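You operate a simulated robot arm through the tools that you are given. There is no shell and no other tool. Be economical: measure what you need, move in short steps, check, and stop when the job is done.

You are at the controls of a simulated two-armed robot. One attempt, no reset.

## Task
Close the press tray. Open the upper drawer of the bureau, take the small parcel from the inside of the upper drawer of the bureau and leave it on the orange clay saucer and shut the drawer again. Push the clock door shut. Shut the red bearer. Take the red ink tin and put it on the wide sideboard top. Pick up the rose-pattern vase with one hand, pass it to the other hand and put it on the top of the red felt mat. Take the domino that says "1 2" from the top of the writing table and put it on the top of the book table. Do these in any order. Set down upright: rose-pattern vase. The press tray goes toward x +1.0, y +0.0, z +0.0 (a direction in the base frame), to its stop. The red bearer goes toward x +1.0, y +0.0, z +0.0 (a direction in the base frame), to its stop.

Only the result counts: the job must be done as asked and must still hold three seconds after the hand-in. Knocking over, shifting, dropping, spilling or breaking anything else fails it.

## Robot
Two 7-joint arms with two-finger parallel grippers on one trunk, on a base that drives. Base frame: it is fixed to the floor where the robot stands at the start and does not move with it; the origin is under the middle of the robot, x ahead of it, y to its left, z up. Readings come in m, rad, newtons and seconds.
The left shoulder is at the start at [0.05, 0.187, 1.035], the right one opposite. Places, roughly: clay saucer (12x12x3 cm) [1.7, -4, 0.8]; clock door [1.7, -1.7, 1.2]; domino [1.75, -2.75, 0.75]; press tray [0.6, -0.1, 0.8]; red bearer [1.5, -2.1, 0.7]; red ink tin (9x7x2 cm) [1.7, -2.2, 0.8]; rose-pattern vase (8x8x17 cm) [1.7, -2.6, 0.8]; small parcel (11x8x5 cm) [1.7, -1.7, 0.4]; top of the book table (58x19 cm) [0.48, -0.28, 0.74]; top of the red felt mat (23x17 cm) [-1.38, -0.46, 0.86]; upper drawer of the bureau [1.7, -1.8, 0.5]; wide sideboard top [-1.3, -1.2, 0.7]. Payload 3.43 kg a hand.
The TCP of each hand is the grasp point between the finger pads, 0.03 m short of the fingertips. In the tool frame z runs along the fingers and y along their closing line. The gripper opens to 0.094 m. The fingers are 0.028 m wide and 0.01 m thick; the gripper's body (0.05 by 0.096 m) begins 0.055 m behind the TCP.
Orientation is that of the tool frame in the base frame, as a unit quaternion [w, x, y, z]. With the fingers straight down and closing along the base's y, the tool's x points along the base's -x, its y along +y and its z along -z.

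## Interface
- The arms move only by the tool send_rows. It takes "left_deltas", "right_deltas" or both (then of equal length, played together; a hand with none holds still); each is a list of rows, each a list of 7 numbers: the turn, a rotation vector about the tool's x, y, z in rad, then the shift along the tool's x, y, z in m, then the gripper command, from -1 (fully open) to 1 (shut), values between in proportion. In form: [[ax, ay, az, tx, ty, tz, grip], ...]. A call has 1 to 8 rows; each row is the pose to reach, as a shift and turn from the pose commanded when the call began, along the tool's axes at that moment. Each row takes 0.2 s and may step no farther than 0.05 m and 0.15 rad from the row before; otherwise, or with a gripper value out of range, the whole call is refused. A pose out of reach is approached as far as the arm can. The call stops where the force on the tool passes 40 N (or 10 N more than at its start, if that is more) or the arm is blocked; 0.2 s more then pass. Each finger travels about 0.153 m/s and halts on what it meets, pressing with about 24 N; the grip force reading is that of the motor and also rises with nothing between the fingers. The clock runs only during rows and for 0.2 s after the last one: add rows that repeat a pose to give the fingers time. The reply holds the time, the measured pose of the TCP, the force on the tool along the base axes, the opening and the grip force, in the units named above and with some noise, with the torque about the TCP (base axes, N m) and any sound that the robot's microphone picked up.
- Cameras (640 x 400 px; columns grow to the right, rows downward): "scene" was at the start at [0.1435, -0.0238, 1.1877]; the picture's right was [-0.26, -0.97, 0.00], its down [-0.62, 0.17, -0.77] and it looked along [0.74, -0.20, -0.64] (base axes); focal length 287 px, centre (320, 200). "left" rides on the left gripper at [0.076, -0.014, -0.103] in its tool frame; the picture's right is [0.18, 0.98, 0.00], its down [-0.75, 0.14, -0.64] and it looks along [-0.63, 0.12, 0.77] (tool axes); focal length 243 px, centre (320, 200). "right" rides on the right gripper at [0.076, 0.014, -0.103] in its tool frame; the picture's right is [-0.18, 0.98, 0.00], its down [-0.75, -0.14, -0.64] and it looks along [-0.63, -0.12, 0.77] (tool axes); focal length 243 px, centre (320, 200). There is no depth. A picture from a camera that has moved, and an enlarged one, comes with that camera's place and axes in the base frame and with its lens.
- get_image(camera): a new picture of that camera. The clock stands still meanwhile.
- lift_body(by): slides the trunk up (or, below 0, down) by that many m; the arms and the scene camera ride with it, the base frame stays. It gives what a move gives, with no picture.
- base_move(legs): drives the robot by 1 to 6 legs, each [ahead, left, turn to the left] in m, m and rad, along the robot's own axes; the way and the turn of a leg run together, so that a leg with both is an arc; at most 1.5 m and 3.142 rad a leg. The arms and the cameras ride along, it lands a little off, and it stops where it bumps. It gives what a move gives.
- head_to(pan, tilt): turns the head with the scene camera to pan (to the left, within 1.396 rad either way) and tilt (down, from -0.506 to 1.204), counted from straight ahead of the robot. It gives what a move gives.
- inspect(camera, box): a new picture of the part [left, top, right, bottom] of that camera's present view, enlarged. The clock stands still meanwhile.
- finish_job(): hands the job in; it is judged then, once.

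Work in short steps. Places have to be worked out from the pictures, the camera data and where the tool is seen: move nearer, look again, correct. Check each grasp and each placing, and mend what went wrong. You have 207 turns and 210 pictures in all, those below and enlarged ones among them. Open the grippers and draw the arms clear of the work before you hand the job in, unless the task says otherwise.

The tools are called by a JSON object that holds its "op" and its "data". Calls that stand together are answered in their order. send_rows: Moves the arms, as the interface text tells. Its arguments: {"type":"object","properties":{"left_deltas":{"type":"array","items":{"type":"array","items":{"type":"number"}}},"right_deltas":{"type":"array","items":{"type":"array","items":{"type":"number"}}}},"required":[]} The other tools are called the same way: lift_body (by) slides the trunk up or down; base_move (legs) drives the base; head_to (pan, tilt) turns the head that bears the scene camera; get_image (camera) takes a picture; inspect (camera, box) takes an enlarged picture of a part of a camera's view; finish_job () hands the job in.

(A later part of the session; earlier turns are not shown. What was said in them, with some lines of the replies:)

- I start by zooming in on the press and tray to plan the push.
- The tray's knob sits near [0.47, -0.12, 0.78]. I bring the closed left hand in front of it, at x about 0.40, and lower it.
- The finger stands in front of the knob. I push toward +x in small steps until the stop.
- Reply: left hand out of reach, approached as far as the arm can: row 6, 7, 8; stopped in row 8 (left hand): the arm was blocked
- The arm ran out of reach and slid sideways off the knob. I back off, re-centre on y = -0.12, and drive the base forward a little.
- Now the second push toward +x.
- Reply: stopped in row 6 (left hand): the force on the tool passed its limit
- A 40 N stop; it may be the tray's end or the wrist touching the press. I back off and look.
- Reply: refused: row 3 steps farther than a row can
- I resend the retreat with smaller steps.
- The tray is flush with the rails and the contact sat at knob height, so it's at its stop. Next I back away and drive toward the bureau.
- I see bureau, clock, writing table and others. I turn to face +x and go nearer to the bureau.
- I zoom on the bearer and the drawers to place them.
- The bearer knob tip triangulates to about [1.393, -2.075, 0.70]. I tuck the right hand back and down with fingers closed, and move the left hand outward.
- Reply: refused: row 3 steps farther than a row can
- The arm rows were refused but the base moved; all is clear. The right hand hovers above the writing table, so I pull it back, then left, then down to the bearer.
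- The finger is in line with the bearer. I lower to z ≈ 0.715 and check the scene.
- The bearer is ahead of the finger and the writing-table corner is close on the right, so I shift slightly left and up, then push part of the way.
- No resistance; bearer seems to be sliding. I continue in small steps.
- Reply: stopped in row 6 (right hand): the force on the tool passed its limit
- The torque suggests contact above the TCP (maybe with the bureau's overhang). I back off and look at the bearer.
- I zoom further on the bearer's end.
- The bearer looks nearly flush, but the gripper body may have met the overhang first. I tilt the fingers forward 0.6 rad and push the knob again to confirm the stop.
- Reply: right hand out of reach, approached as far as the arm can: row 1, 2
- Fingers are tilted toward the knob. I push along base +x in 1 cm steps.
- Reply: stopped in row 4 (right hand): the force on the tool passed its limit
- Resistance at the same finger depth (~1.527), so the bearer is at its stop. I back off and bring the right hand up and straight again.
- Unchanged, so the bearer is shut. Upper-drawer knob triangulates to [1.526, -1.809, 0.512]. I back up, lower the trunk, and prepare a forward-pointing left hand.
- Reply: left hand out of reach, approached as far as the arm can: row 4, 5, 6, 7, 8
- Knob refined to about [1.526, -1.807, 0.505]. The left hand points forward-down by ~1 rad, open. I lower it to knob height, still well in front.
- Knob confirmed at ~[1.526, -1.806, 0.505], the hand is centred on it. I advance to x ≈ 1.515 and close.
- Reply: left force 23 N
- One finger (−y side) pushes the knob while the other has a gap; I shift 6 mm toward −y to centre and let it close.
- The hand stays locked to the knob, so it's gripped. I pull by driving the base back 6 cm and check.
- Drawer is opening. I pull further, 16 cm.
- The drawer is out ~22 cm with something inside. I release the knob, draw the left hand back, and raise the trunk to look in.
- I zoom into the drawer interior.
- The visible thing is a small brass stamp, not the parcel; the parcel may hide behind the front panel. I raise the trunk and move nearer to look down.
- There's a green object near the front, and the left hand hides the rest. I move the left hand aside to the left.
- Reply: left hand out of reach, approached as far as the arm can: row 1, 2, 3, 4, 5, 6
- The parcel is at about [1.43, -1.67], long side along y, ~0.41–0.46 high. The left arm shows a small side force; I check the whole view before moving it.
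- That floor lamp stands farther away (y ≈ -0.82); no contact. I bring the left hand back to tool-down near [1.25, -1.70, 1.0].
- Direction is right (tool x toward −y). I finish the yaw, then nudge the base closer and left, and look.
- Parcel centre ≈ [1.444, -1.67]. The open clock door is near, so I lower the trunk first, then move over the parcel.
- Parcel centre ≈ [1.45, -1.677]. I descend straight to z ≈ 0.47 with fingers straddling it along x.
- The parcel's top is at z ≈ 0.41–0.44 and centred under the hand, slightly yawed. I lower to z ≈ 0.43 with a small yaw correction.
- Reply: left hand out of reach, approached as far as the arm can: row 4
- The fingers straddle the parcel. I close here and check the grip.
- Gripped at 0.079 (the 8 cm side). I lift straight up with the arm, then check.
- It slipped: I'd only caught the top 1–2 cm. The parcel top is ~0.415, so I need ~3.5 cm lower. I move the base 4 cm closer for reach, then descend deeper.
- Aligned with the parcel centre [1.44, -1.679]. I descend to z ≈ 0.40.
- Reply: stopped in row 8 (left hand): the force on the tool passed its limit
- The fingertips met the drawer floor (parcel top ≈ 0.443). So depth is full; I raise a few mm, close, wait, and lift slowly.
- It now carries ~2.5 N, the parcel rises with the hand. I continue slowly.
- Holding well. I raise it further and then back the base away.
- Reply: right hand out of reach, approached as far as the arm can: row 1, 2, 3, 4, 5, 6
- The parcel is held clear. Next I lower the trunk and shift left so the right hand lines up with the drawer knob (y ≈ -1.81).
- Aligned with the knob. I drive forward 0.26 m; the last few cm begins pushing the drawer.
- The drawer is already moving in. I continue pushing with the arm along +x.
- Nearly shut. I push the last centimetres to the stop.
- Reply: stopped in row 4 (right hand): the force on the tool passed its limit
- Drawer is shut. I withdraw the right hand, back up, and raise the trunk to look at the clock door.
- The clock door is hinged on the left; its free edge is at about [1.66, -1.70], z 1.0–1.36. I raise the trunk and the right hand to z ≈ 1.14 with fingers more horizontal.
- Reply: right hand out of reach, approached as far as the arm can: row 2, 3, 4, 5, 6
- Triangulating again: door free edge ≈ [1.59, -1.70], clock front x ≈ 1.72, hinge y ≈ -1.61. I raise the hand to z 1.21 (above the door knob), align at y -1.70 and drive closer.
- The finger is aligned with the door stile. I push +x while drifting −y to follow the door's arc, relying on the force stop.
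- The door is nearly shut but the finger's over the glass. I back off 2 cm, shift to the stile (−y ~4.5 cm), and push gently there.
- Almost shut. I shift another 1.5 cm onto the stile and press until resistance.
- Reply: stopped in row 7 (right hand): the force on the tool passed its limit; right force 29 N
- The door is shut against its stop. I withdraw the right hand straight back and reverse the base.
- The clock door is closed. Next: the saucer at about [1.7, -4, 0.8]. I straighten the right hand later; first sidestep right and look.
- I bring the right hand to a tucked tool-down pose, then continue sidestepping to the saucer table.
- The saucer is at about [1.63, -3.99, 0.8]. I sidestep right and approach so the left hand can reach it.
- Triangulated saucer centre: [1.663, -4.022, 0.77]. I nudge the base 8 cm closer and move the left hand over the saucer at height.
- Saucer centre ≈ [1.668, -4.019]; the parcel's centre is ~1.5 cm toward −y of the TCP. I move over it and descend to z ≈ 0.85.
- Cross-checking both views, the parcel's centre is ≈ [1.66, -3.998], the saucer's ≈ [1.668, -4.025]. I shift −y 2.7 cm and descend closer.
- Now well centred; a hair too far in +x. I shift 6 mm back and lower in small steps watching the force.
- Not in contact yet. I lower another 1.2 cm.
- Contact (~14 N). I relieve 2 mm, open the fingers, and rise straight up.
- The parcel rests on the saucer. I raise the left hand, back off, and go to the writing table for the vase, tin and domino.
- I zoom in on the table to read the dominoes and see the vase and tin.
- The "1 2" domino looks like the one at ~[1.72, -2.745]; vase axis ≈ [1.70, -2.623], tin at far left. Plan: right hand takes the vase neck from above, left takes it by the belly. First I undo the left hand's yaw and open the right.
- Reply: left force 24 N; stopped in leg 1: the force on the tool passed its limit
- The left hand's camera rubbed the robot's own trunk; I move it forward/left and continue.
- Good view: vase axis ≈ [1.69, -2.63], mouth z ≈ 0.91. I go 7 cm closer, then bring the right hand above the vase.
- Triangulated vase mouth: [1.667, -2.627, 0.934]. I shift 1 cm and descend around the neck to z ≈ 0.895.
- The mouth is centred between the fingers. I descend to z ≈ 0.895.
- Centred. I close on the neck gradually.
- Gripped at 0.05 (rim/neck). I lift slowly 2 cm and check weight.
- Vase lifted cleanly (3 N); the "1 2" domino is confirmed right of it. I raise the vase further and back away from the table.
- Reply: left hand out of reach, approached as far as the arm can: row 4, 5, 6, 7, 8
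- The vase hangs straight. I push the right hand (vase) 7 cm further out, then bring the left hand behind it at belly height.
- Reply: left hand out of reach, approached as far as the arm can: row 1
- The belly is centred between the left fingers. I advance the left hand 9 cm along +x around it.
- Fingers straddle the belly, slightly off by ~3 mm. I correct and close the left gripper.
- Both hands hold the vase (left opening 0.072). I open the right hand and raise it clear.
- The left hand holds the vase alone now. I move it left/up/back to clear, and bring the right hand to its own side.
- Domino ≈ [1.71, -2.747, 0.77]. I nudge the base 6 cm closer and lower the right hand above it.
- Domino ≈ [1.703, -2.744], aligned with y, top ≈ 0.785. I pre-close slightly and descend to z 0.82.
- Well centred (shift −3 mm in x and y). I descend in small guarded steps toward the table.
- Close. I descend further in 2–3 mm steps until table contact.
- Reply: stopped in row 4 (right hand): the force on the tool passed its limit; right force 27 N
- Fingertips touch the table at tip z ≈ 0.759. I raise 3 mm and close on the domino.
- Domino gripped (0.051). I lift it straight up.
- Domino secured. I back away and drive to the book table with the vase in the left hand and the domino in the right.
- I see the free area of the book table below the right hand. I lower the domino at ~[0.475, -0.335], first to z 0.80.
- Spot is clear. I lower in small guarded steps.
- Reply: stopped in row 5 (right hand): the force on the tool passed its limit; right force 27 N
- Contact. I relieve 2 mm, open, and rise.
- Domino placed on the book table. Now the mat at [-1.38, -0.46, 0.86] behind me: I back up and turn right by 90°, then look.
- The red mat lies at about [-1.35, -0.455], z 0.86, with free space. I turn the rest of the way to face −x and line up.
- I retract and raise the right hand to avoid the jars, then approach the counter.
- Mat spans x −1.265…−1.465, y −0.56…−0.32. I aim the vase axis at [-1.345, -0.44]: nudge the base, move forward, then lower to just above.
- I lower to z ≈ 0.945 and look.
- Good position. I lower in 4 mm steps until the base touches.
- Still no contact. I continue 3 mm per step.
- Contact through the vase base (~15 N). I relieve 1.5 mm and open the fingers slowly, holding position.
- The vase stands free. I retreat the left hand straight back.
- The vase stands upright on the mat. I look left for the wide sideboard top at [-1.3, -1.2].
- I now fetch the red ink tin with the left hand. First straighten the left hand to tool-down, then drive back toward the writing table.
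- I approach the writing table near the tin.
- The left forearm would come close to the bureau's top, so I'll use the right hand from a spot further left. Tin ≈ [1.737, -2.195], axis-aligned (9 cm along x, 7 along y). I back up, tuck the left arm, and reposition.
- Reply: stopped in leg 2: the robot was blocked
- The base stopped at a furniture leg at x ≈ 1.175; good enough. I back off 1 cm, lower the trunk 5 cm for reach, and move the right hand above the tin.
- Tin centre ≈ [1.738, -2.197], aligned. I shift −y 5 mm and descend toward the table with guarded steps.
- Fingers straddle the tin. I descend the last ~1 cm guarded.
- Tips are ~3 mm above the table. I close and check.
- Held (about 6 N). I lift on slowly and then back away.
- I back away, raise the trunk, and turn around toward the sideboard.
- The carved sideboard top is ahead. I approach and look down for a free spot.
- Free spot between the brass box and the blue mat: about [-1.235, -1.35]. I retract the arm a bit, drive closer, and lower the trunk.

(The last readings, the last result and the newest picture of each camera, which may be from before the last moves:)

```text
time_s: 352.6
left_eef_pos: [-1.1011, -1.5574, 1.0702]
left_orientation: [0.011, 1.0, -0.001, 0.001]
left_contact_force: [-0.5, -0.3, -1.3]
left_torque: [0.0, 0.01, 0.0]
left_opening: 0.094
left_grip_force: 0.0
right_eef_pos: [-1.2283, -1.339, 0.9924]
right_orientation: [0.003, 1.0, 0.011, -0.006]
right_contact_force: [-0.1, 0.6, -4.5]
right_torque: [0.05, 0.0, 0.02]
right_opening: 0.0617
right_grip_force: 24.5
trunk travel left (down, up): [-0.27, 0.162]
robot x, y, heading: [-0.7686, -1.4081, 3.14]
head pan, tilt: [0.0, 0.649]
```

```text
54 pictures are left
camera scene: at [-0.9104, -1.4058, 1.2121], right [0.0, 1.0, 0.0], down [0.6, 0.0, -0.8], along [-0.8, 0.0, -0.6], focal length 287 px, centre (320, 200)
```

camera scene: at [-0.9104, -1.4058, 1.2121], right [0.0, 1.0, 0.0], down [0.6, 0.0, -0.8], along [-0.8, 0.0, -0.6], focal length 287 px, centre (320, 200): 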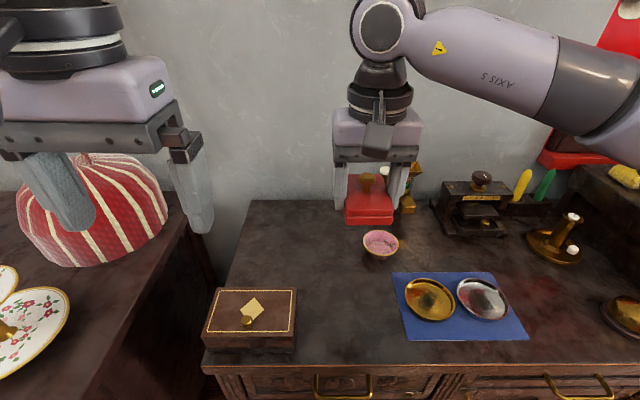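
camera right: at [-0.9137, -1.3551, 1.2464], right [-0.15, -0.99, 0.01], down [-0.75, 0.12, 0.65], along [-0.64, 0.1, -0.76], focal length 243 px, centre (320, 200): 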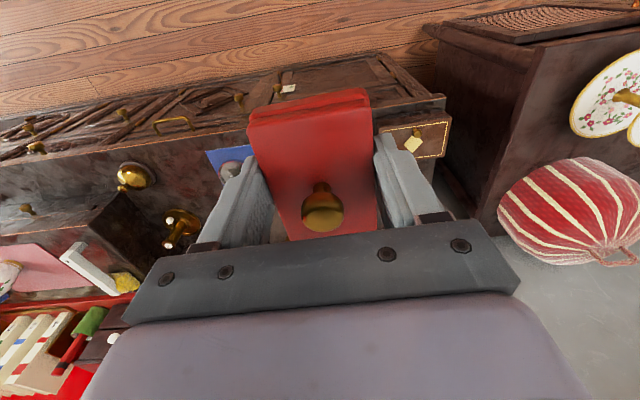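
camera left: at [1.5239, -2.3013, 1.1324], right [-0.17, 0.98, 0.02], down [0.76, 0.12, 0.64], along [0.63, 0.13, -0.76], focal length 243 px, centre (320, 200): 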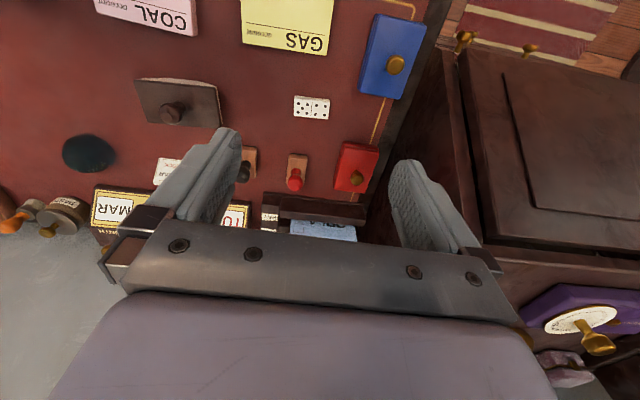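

Bowl at y −1.27, box edge at −1.445, mat edge at −1.25. I lower the tin at [-1.23, -1.35] to z ≈ 0.80.

{"op": "send_rows", "data": {"right_deltas": [[0, 0, 0, 0, 0.01, 0.03, 1], [0, 0, 0, 0, 0.01, 0.065, 1], [0, 0, 0, 0, 0.01, 0.1, 1], [0, 0, 0, 0, 0.01, 0.135, 1], [0, 0, 0, 0, 0.01, 0.165, 1], [0, 0, 0, 0, 0.01, 0.19, 1]]}}

{"op": "get_image", "data": {"camera": "scene"}}

{"op": "get_image", "data": {"camera": "right"}}

```text
time_s: 354.0
left_eef_pos: [-1.1028, -1.557, 1.0701]
left_orientation: [0.01, 1.0, -0.002, 0.001]
left_contact_force: [0.1, -0.3, 0.4]
left_torque: [-0.05, 0.01, -0.02]
left_opening: 0.0938
left_grip_force: 0.1
right_eef_pos: [-1.2316, -1.3512, 0.8012]
right_orientation: [0.002, 1.0, 0.011, -0.007]
right_contact_force: [-0.4, -0.4, -4.1]
right_torque: [0.01, -0.05, 0.0]
right_opening: 0.0616
right_grip_force: 24.1
trunk travel left (down, up): [-0.27, 0.162]
robot x, y, heading: [-0.7677, -1.4023, 3.134]
head pan, tilt: [0.0, 0.649]
```

```text
53 pictures are left
camera scene: at [-0.9106, -1.4058, 1.212], right [0.0, 1.0, 0.0], down [0.6, 0.0, -0.8], along [-0.8, 0.0, -0.6], focal length 287 px, centre (320, 200)
```

scene: 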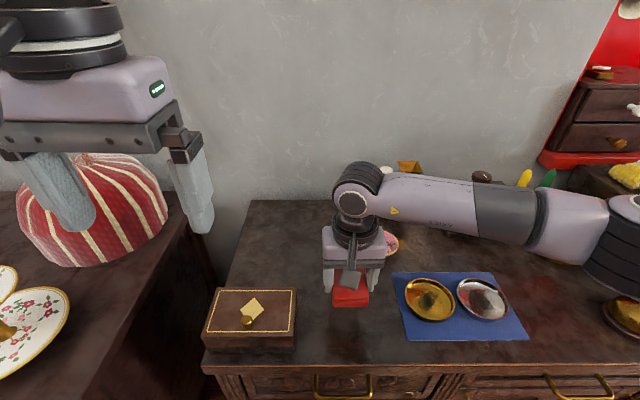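

```text
52 pictures are left
camera right: at [-1.1526, -1.3642, 0.9034], right [-0.16, -0.99, 0.01], down [-0.75, 0.13, 0.65], along [-0.64, 0.1, -0.76], focal length 243 px, centre (320, 200)
```

right: 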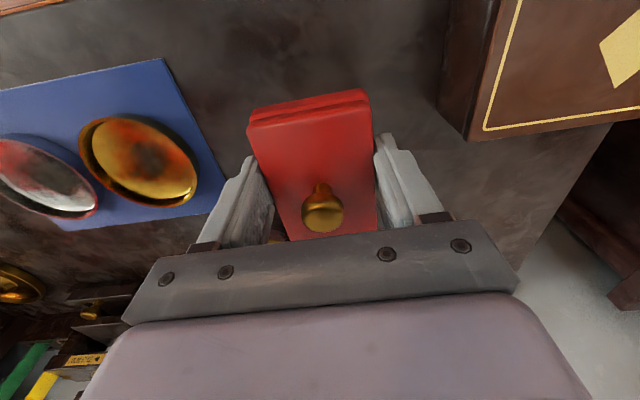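

Clear space all round. I lower in guarded steps.

{"op": "send_rows", "data": {"right_deltas": [[0, 0, 0, 0, 0, 0.01, 1], [0, 0, 0, 0, 0, 0.02, 1], [0, 0, 0, 0, 0, 0.028, 1], [0, 0, 0, 0, 0, 0.034, 1], [0, 0, 0, 0, 0, 0.04, 1]]}}

```text
time_s: 355.2
left_eef_pos: [-1.102, -1.5566, 1.0706]
left_orientation: [0.011, 1.0, -0.001, 0.001]
left_contact_force: [0.7, 0.5, -0.4]
left_torque: [-0.04, 0.03, -0.03]
left_opening: 0.0938
left_grip_force: 0.0
right_eef_pos: [-1.2301, -1.3526, 0.7617]
right_orientation: [0.002, 1.0, 0.01, -0.005]
right_contact_force: [-0.2, -0.3, -4.5]
right_torque: [0.02, -0.03, -0.04]
right_opening: 0.0619
right_grip_force: 23.9
trunk travel left (down, up): [-0.27, 0.162]
robot x, y, heading: [-0.764, -1.4036, 3.138]
head pan, tilt: [0.0, 0.649]
```

{"op": "send_rows", "data": {"right_deltas": [[0, 0, 0, 0, 0, 0.005, 1], [0, 0, 0, 0, 0, 0.009, 1], [0, 0, 0, 0, 0, 0.013, 1], [0, 0, 0, 0, 0, 0.016, 1]]}}

```text
time_s: 356.2
left_eef_pos: [-1.1021, -1.556, 1.0704]
left_orientation: [0.011, 1.0, -0.002, 0.001]
left_contact_force: [-0.7, -0.9, -0.6]
left_torque: [-0.03, -0.05, 0.0]
left_opening: 0.0939
left_grip_force: 0.1
right_eef_pos: [-1.231, -1.3514, 0.7453]
right_orientation: [0.002, 1.0, 0.011, -0.006]
right_contact_force: [-0.2, 0.5, -4.5]
right_torque: [0.01, -0.01, -0.01]
right_opening: 0.0615
right_grip_force: 24.4
trunk travel left (down, up): [-0.27, 0.162]
robot x, y, heading: [-0.7682, -1.4072, 3.143]
head pan, tilt: [0.0, 0.649]
```

{"op": "send_rows", "data": {"right_deltas": [[0, 0, 0, 0, 0, 0.004, 1], [0, 0, 0, 0, 0, 0.007, 1], [0, 0, 0, 0, 0, 0.01, 1]]}}

{"op": "get_image", "data": {"camera": "right"}}

```text
time_s: 357.0
left_eef_pos: [-1.1018, -1.5563, 1.0713]
left_orientation: [0.011, 1.0, -0.001, 0.001]
left_contact_force: [0.4, -0.3, 0.4]
left_torque: [-0.04, 0.03, 0.0]
left_opening: 0.094
left_grip_force: 0.1
right_eef_pos: [-1.2312, -1.3516, 0.735]
right_orientation: [0.001, 1.0, 0.01, -0.008]
right_contact_force: [0.0, -0.2, -4.6]
right_torque: [0.04, 0.01, 0.0]
right_opening: 0.0615
right_grip_force: 23.3
trunk travel left (down, up): [-0.27, 0.162]
robot x, y, heading: [-0.7681, -1.4034, 3.141]
head pan, tilt: [0.0, 0.649]
```

```text
51 pictures are left
camera right: at [-1.1538, -1.3641, 0.837], right [-0.16, -0.99, 0.01], down [-0.75, 0.13, 0.65], along [-0.64, 0.1, -0.76], focal length 243 px, centre (320, 200)
```

right: 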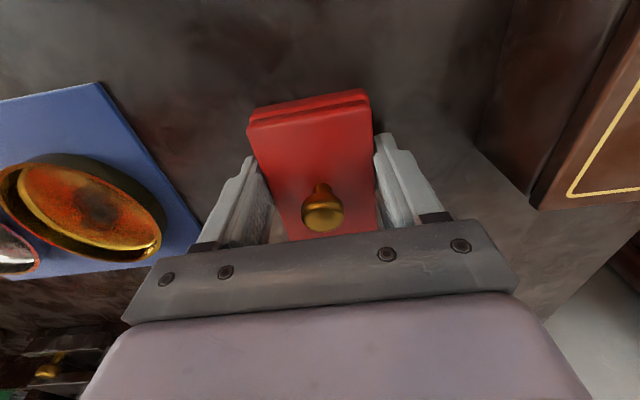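

Still hanging. I go on by 3 mm steps.

{"op": "send_rows", "data": {"right_deltas": [[0, 0, 0, 0, 0, 0.003, 1], [0, 0, 0, 0, 0, 0.006, 1], [0, 0, 0, 0, 0, 0.009, 1], [0, 0, 0, 0, 0, 0.012, 1]]}}

```text
time_s: 358.1
left_eef_pos: [-1.1009, -1.5564, 1.0716]
left_orientation: [0.01, 1.0, -0.001, 0.0]
left_contact_force: [0.1, 0.0, -0.6]
left_torque: [0.01, -0.04, 0.03]
left_opening: 0.0943
left_grip_force: 0.0
right_eef_pos: [-1.2336, -1.3516, 0.73]
right_orientation: [0.004, 1.0, 0.01, -0.012]
right_contact_force: [3.0, 1.8, 14.8]
right_torque: [0.49, -0.66, -0.05]
right_opening: 0.0618
right_grip_force: 23.7
trunk travel left (down, up): [-0.27, 0.162]
robot x, y, heading: [-0.7658, -1.4031, 3.133]
head pan, tilt: [0.0, 0.649]
stopped in row 4 (right hand): the force on the tool passed its limit (the readings are from after the stop); the commanded pose is now the measured one
```

Contact. I relieve slightly, open, and rise.

{"op": "send_rows", "data": {"right_deltas": [[0, 0, 0, 0, 0, -0.002, 1], [0, 0, 0, 0, 0, -0.003, 0], [0, 0, 0, 0, 0, -0.003, -0.9], [0, 0, 0, 0, 0, -0.003, -0.9], [0, 0, 0, 0, 0, -0.03, -0.9], [0, 0, 0, 0, 0, -0.07, -0.9], [0, 0, 0, 0, 0, -0.11, -0.9], [0, 0, 0, 0, 0, -0.15, -0.9]]}}

{"op": "get_image", "data": {"camera": "right"}}

{"op": "get_image", "data": {"camera": "scene"}}

```text
time_s: 359.9
left_eef_pos: [-1.1021, -1.5571, 1.0702]
left_orientation: [0.01, 1.0, 0.0, 0.0]
left_contact_force: [0.2, 0.2, 1.1]
left_torque: [0.01, -0.02, -0.02]
left_opening: 0.0941
left_grip_force: 0.1
right_eef_pos: [-1.2299, -1.3473, 0.8765]
right_orientation: [0.002, 1.0, 0.01, -0.01]
right_contact_force: [-0.8, 0.0, 0.4]
right_torque: [-0.01, -0.03, 0.0]
right_opening: 0.0891
right_grip_force: 0.0
trunk travel left (down, up): [-0.27, 0.162]
robot x, y, heading: [-0.7692, -1.4026, 3.132]
head pan, tilt: [0.0, 0.649]
```

```text
50 pictures are left
camera right: at [-1.1515, -1.36, 0.9786], right [-0.16, -0.99, 0.01], down [-0.74, 0.13, 0.66], along [-0.65, 0.1, -0.75], focal length 243 px, centre (320, 200)
```

right: 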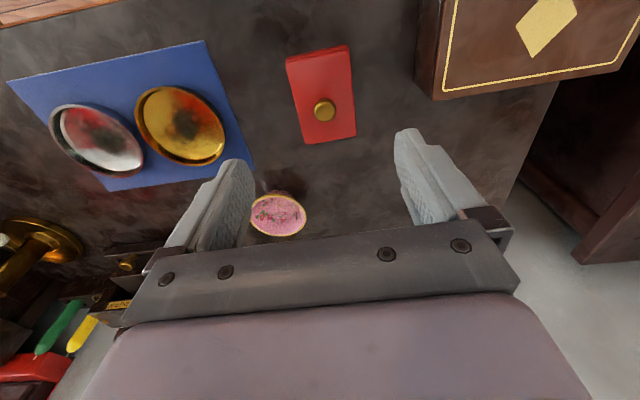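

```text
49 pictures are left
camera scene: at [-0.9099, -1.4058, 1.212], right [0.0, 1.0, 0.0], down [0.6, 0.0, -0.8], along [-0.8, 0.0, -0.6], focal length 287 px, centre (320, 200)
```

scene: 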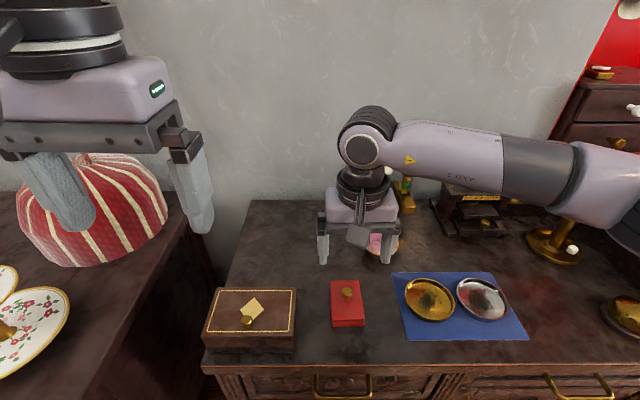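

The tin sits on the sideboard top. I raise the right hand, back away, and take a last look around at the vase and the bureau.

{"op": "send_rows", "data": {"right_deltas": [[0, 0, 0, 0, 0, -0.04, -1], [0, 0, 0, 0, 0, -0.08, -1], [0, 0, 0, 0.03, 0, -0.12, -1], [0, 0, 0, 0.06, 0, -0.14, -1]]}}

{"op": "base_move", "data": {"legs": [[-0.6, 0, 0]]}}

{"op": "head_to", "data": {"pan": -0.6, "tilt": 0.3}}

{"op": "get_image", "data": {"camera": "scene"}}

```text
time_s: 360.9
left_eef_pos: [-1.1014, -1.5561, 1.0708]
left_orientation: [0.01, 1.0, -0.002, 0.001]
left_contact_force: [0.0, 0.7, 0.7]
left_torque: [-0.02, 0.02, -0.01]
left_opening: 0.0936
left_grip_force: 0.1
right_eef_pos: [-1.168, -1.3454, 1.0176]
right_orientation: [0.003, 1.0, 0.009, -0.009]
right_contact_force: [0.1, -0.1, -0.4]
right_torque: [-0.02, 0.01, 0.0]
right_opening: 0.094
right_grip_force: 0.0
trunk travel left (down, up): [-0.27, 0.162]
robot x, y, heading: [-0.7671, -1.4048, 3.135]
head pan, tilt: [0.0, 0.649]
```

```text
time_s: 364.2
left_eef_pos: [-0.501, -1.5598, 1.0705]
left_orientation: [0.01, 1.0, 0.003, 0.001]
left_contact_force: [0.0, 0.7, -0.7]
left_torque: [0.02, 0.03, -0.02]
left_opening: 0.0939
left_grip_force: 0.0
right_eef_pos: [-0.5685, -1.3497, 1.0159]
right_orientation: [0.003, 1.0, 0.013, -0.01]
right_contact_force: [-0.6, 0.4, 0.9]
right_torque: [0.02, 0.0, 0.02]
right_opening: 0.0941
right_grip_force: 0.1
trunk travel left (down, up): [-0.27, 0.162]
robot x, y, heading: [-0.1648, -1.4046, -3.137]
head pan, tilt: [0.0, 0.649]
```

```text
time_s: 365.2
left_eef_pos: [-0.5013, -1.558, 1.07]
left_orientation: [0.01, 1.0, 0.004, 0.001]
left_contact_force: [0.3, 0.5, -0.1]
left_torque: [0.01, -0.01, 0.0]
left_opening: 0.0939
left_grip_force: 0.1
right_eef_pos: [-0.5695, -1.3483, 1.0158]
right_orientation: [0.002, 1.0, 0.014, -0.009]
right_contact_force: [-0.1, 0.3, -0.4]
right_torque: [-0.01, 0.03, -0.03]
right_opening: 0.0941
right_grip_force: 0.1
trunk travel left (down, up): [-0.27, 0.162]
robot x, y, heading: [-0.1694, -1.4059, -3.137]
head pan, tilt: [-0.6, 0.3]
```

```text
48 pictures are left
camera scene: at [-0.3012, -1.3546, 1.2438], right [0.56, 0.83, 0.0], down [0.24, -0.17, -0.96], along [-0.79, 0.54, -0.3], focal length 287 px, centre (320, 200)
```

scene: 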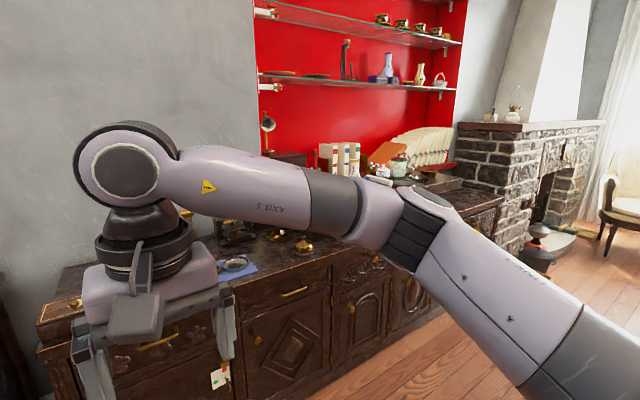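

The arm hides the vase, which was seen standing earlier. I turn around for a final check of the press tray, bureau and clock.

{"op": "base_move", "data": {"legs": [[0, 0, -3.0], [0.1, 0.75, 0]]}}

{"op": "head_to", "data": {"pan": 0.3, "tilt": 0.5}}

{"op": "get_image", "data": {"camera": "scene"}}

```text
time_s: 376.2
left_eef_pos: [0.0864, -0.4433, 1.0704]
left_orientation: [-0.002, -0.101, 0.995, 0.011]
left_contact_force: [0.0, 0.1, -0.2]
left_torque: [-0.03, -0.01, -0.05]
left_opening: 0.094
left_grip_force: 0.0
right_eef_pos: [0.1944, -0.6354, 1.0153]
right_orientation: [0.009, -0.112, 0.994, 0.004]
right_contact_force: [0.7, -0.9, 0.2]
right_torque: [0.01, 0.01, -0.03]
right_opening: 0.0942
right_grip_force: 0.2
trunk travel left (down, up): [-0.27, 0.162]
robot x, y, heading: [-0.2084, -0.6585, 0.2]
head pan, tilt: [-0.6, 0.3]
```

```text
time_s: 377.4
left_eef_pos: [0.0864, -0.4427, 1.07]
left_orientation: [-0.002, -0.102, 0.995, 0.01]
left_contact_force: [-1.2, -0.6, 0.8]
left_torque: [-0.01, -0.01, -0.01]
left_opening: 0.0941
left_grip_force: 0.2
right_eef_pos: [0.1944, -0.6361, 1.0161]
right_orientation: [0.009, -0.113, 0.994, 0.004]
right_contact_force: [0.7, 0.0, 1.0]
right_torque: [0.0, -0.01, 0.01]
right_opening: 0.094
right_grip_force: 0.0
trunk travel left (down, up): [-0.27, 0.162]
robot x, y, heading: [-0.2083, -0.6579, 0.207]
head pan, tilt: [0.3, 0.499]
```

```text
47 pictures are left
camera scene: at [-0.0691, -0.6065, 1.2254], right [0.48, -0.88, 0.0], down [-0.42, -0.23, -0.88], along [0.77, 0.42, -0.48], focal length 287 px, centre (320, 200)
```

scene: 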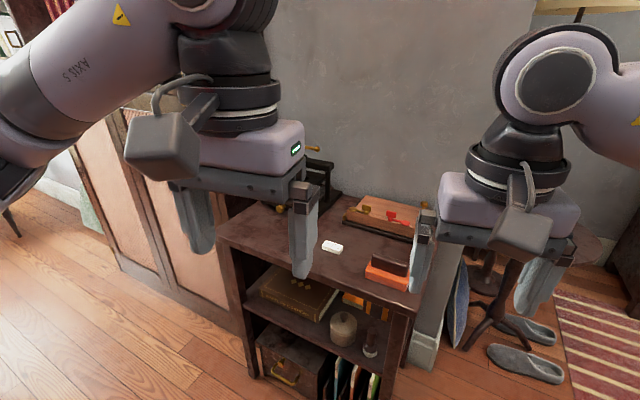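

All looks in order. For certainty on the tray I make one more tilted, guarded push on its knob; first line up in front of the press.

{"op": "base_move", "data": {"legs": [[0, 0, -0.205], [0, 0.4, 0], [0.24, 0, 0]]}}

{"op": "head_to", "data": {"pan": 0.0, "tilt": 0.8}}

{"op": "get_image", "data": {"camera": "scene"}}

```text
time_s: 382.1
left_eef_pos: [0.3686, -0.1156, 1.0705]
left_orientation: [-0.001, 0.006, 1.0, 0.011]
left_contact_force: [0.2, -0.2, -0.5]
left_torque: [0.03, -0.01, 0.0]
left_opening: 0.0937
left_grip_force: 0.0
right_eef_pos: [0.4322, -0.327, 1.0154]
right_orientation: [0.01, -0.004, 1.0, 0.002]
right_contact_force: [0.8, -0.5, -0.4]
right_torque: [-0.02, -0.01, 0.01]
right_opening: 0.094
right_grip_force: 0.1
trunk travel left (down, up): [-0.27, 0.162]
robot x, y, heading: [0.0321, -0.2601, -0.015]
head pan, tilt: [0.3, 0.499]
```

```text
time_s: 382.9
left_eef_pos: [0.3674, -0.1158, 1.0703]
left_orientation: [-0.001, 0.006, 1.0, 0.01]
left_contact_force: [-0.1, 1.0, 0.4]
left_torque: [0.02, -0.01, 0.01]
left_opening: 0.0941
left_grip_force: 0.0
right_eef_pos: [0.4318, -0.3265, 1.0166]
right_orientation: [0.01, -0.004, 1.0, 0.002]
right_contact_force: [0.2, -0.1, -0.5]
right_torque: [0.02, -0.02, -0.01]
right_opening: 0.0938
right_grip_force: 0.0
trunk travel left (down, up): [-0.27, 0.162]
robot x, y, heading: [0.0314, -0.2631, -0.018]
head pan, tilt: [0.0, 0.799]
```

```text
46 pictures are left
camera scene: at [0.1743, -0.2678, 1.1995], right [-0.01, -1.0, 0.0], down [-0.72, 0.01, -0.7], along [0.7, -0.01, -0.72], focal length 287 px, centre (320, 200)
```

scene: 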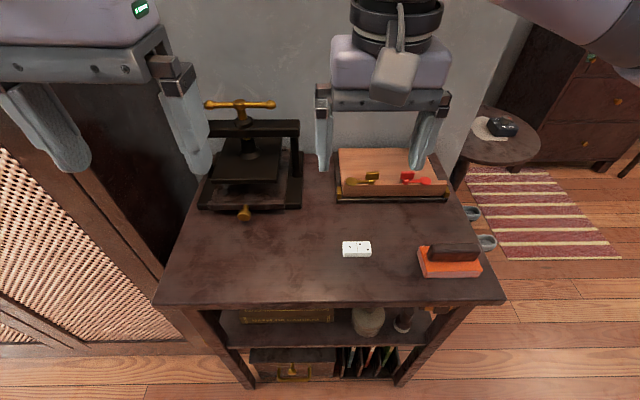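

I close the left fingers, lower to knob height with a 0.6 rad tilt.

{"op": "send_rows", "data": {"left_deltas": [[0, 0, 0, 0, -0.003, 0.03, 1], [0, -0.1, 0, 0, -0.006, 0.07, 1], [0, -0.2, 0, 0, -0.006, 0.11, 1], [0, -0.3, 0, 0, -0.006, 0.15, 1], [0, -0.4, 0, 0, -0.006, 0.19, 1], [0, -0.5, 0, 0, -0.006, 0.23, 1], [0, -0.6, 0, -0.02, -0.006, 0.265, 1], [0, -0.6, 0, -0.05, -0.006, 0.278, 1]]}}

{"op": "get_image", "data": {"camera": "scene"}}

```text
time_s: 384.6
left_eef_pos: [0.4151, -0.1157, 0.7933]
left_orientation: [0.295, 0.008, 0.956, 0.008]
left_contact_force: [-0.3, -0.3, 0.1]
left_torque: [-0.02, 0.0, 0.01]
left_opening: 0.0
left_grip_force: 24.5
right_eef_pos: [0.432, -0.3269, 1.0164]
right_orientation: [0.009, -0.005, 1.0, 0.003]
right_contact_force: [0.4, 0.3, 1.0]
right_torque: [0.05, 0.01, 0.01]
right_opening: 0.0936
right_grip_force: 0.1
trunk travel left (down, up): [-0.27, 0.162]
robot x, y, heading: [0.0308, -0.2642, -0.018]
head pan, tilt: [0.0, 0.799]
```

```text
45 pictures are left
camera scene: at [0.1744, -0.2678, 1.1995], right [-0.02, -1.0, 0.0], down [-0.72, 0.01, -0.7], along [0.7, -0.01, -0.72], focal length 287 px, centre (320, 200)
```

scene: 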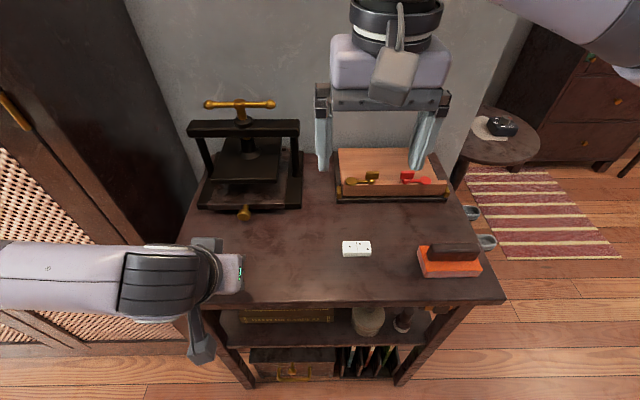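

I push +x along the knob, guarded.

{"op": "send_rows", "data": {"left_deltas": [[0, 0, 0, -0.025, -0.006, 0.017, 1], [0, 0, 0, -0.05, -0.006, 0.034, 1], [0, 0, 0, -0.066, -0.006, 0.045, 1], [0, 0, 0, -0.078, -0.006, 0.053, 1], [0, 0, 0, -0.087, -0.006, 0.059, 1], [0, 0, 0, -0.095, -0.006, 0.065, 1], [0, 0, 0, -0.103, -0.006, 0.0705, 1], [0, 0, 0, -0.111, -0.006, 0.076, 1]]}}

{"op": "inspect", "data": {"camera": "scene", "box": [160, 80, 340, 240]}}

```text
time_s: 385.9
left_eef_pos: [0.5149, -0.1234, 0.7897]
left_orientation: [0.286, 0.011, 0.958, 0.007]
left_contact_force: [-15.3, 0.3, 7.1]
left_torque: [-0.03, 0.09, 0.08]
left_opening: 0.0
left_grip_force: 24.0
right_eef_pos: [0.43, -0.3268, 1.0173]
right_orientation: [0.012, -0.005, 1.0, 0.002]
right_contact_force: [0.0, 0.1, 0.2]
right_torque: [0.04, 0.01, 0.0]
right_opening: 0.0942
right_grip_force: 0.0
trunk travel left (down, up): [-0.27, 0.162]
robot x, y, heading: [0.0318, -0.2627, -0.018]
head pan, tilt: [0.0, 0.799]
stopped in row 6 (left hand): the force on the tool passed its limit (the readings are from after the stop); the commanded pose is now the measured one
```

```text
2.50 times, centred on (250, 160) of scene
camera zoom: at [0.1723, -0.2676, 1.1997], right [-0.01, -1.0, 0.0], down [-0.72, 0.01, -0.7], along [0.7, -0.01, -0.72], focal length 718 px, centre (495, 300)
```

zoom: 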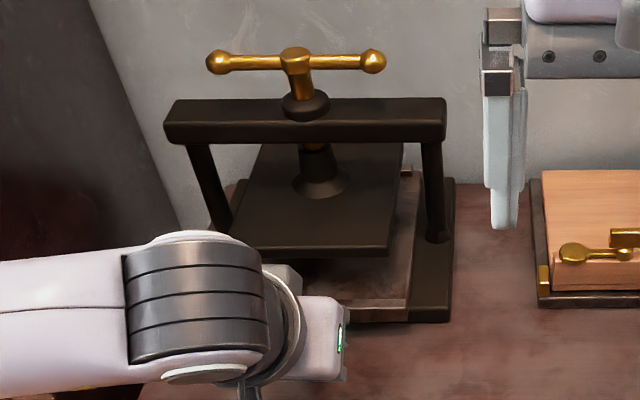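

It stopped at the same depth (~0.543), so the tray is fully home. I withdraw, open both grippers and back off.

{"op": "send_rows", "data": {"left_deltas": [[0, 0, 0, 0.03, 0, -0.02, 1], [0, 0, 0, 0.065, 0, -0.045, 1], [0, 0, 0, 0.09, 0, -0.065, 1], [0, 0.12, 0, 0.09, 0, -0.11, 1], [0, 0.24, 0, 0.07, 0, -0.15, 0], [0, 0.36, 0, 0.05, 0, -0.19, -1], [0, 0.48, 0, 0.03, 0, -0.23, -1]]}}

{"op": "base_move", "data": {"legs": [[-0.45, 0, 0]]}}

{"op": "get_image", "data": {"camera": "scene"}}

```text
time_s: 387.6
left_eef_pos: [0.3634, -0.1225, 0.9653]
left_orientation: [0.05, 0.008, 0.999, 0.01]
left_contact_force: [0.0, -0.5, 0.3]
left_torque: [0.0, 0.0, -0.03]
left_opening: 0.0943
left_grip_force: 0.1
right_eef_pos: [0.431, -0.3257, 1.0165]
right_orientation: [0.01, -0.006, 1.0, 0.003]
right_contact_force: [0.1, -0.1, 0.1]
right_torque: [0.03, 0.01, 0.01]
right_opening: 0.094
right_grip_force: 0.2
trunk travel left (down, up): [-0.27, 0.162]
robot x, y, heading: [0.0317, -0.2677, -0.012]
head pan, tilt: [0.0, 0.799]
```

```text
time_s: 390.2
left_eef_pos: [-0.0729, -0.1179, 0.9646]
left_orientation: [0.051, 0.009, 0.999, 0.01]
left_contact_force: [0.1, 0.4, -0.4]
left_torque: [0.0, -0.01, -0.01]
left_opening: 0.0942
left_grip_force: 0.1
right_eef_pos: [-0.0033, -0.3197, 1.0171]
right_orientation: [0.01, -0.007, 1.0, 0.002]
right_contact_force: [0.0, 0.6, -0.7]
right_torque: [0.01, 0.03, 0.03]
right_opening: 0.094
right_grip_force: 0.1
trunk travel left (down, up): [-0.27, 0.162]
robot x, y, heading: [-0.4054, -0.2614, -0.014]
head pan, tilt: [0.0, 0.799]
```

```text
43 pictures are left
camera scene: at [-0.2623, -0.2616, 1.1995], right [-0.01, -1.0, 0.0], down [-0.72, 0.01, -0.7], along [0.7, -0.01, -0.72], focal length 287 px, centre (320, 200)
```

scene: 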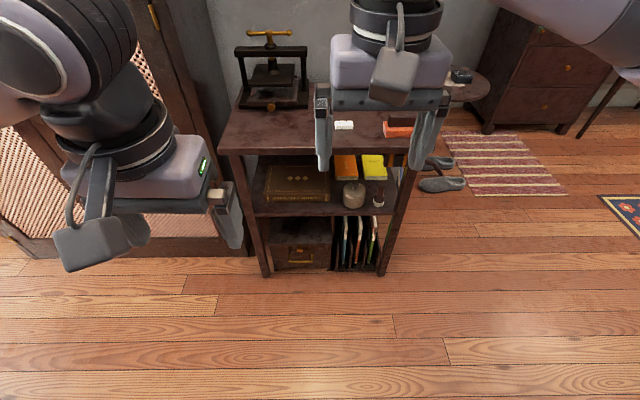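

Both arms are clear, both grippers are open, and every part of the task has been done, so I hand the job in.

{"op": "finish_job", "data": {}}

```text
The job is handed in.
```

The whole job is done and handed in:
- **Closed:** press tray, red bearer, bureau drawer and clock door, the tray and bearer each re-pushed to confirm the stop.
- **Placed:** parcel on the saucer, red ink tin on the sideboard, "1 2" domino on the book table, and the vase upright on the mat after passing from right hand to left.
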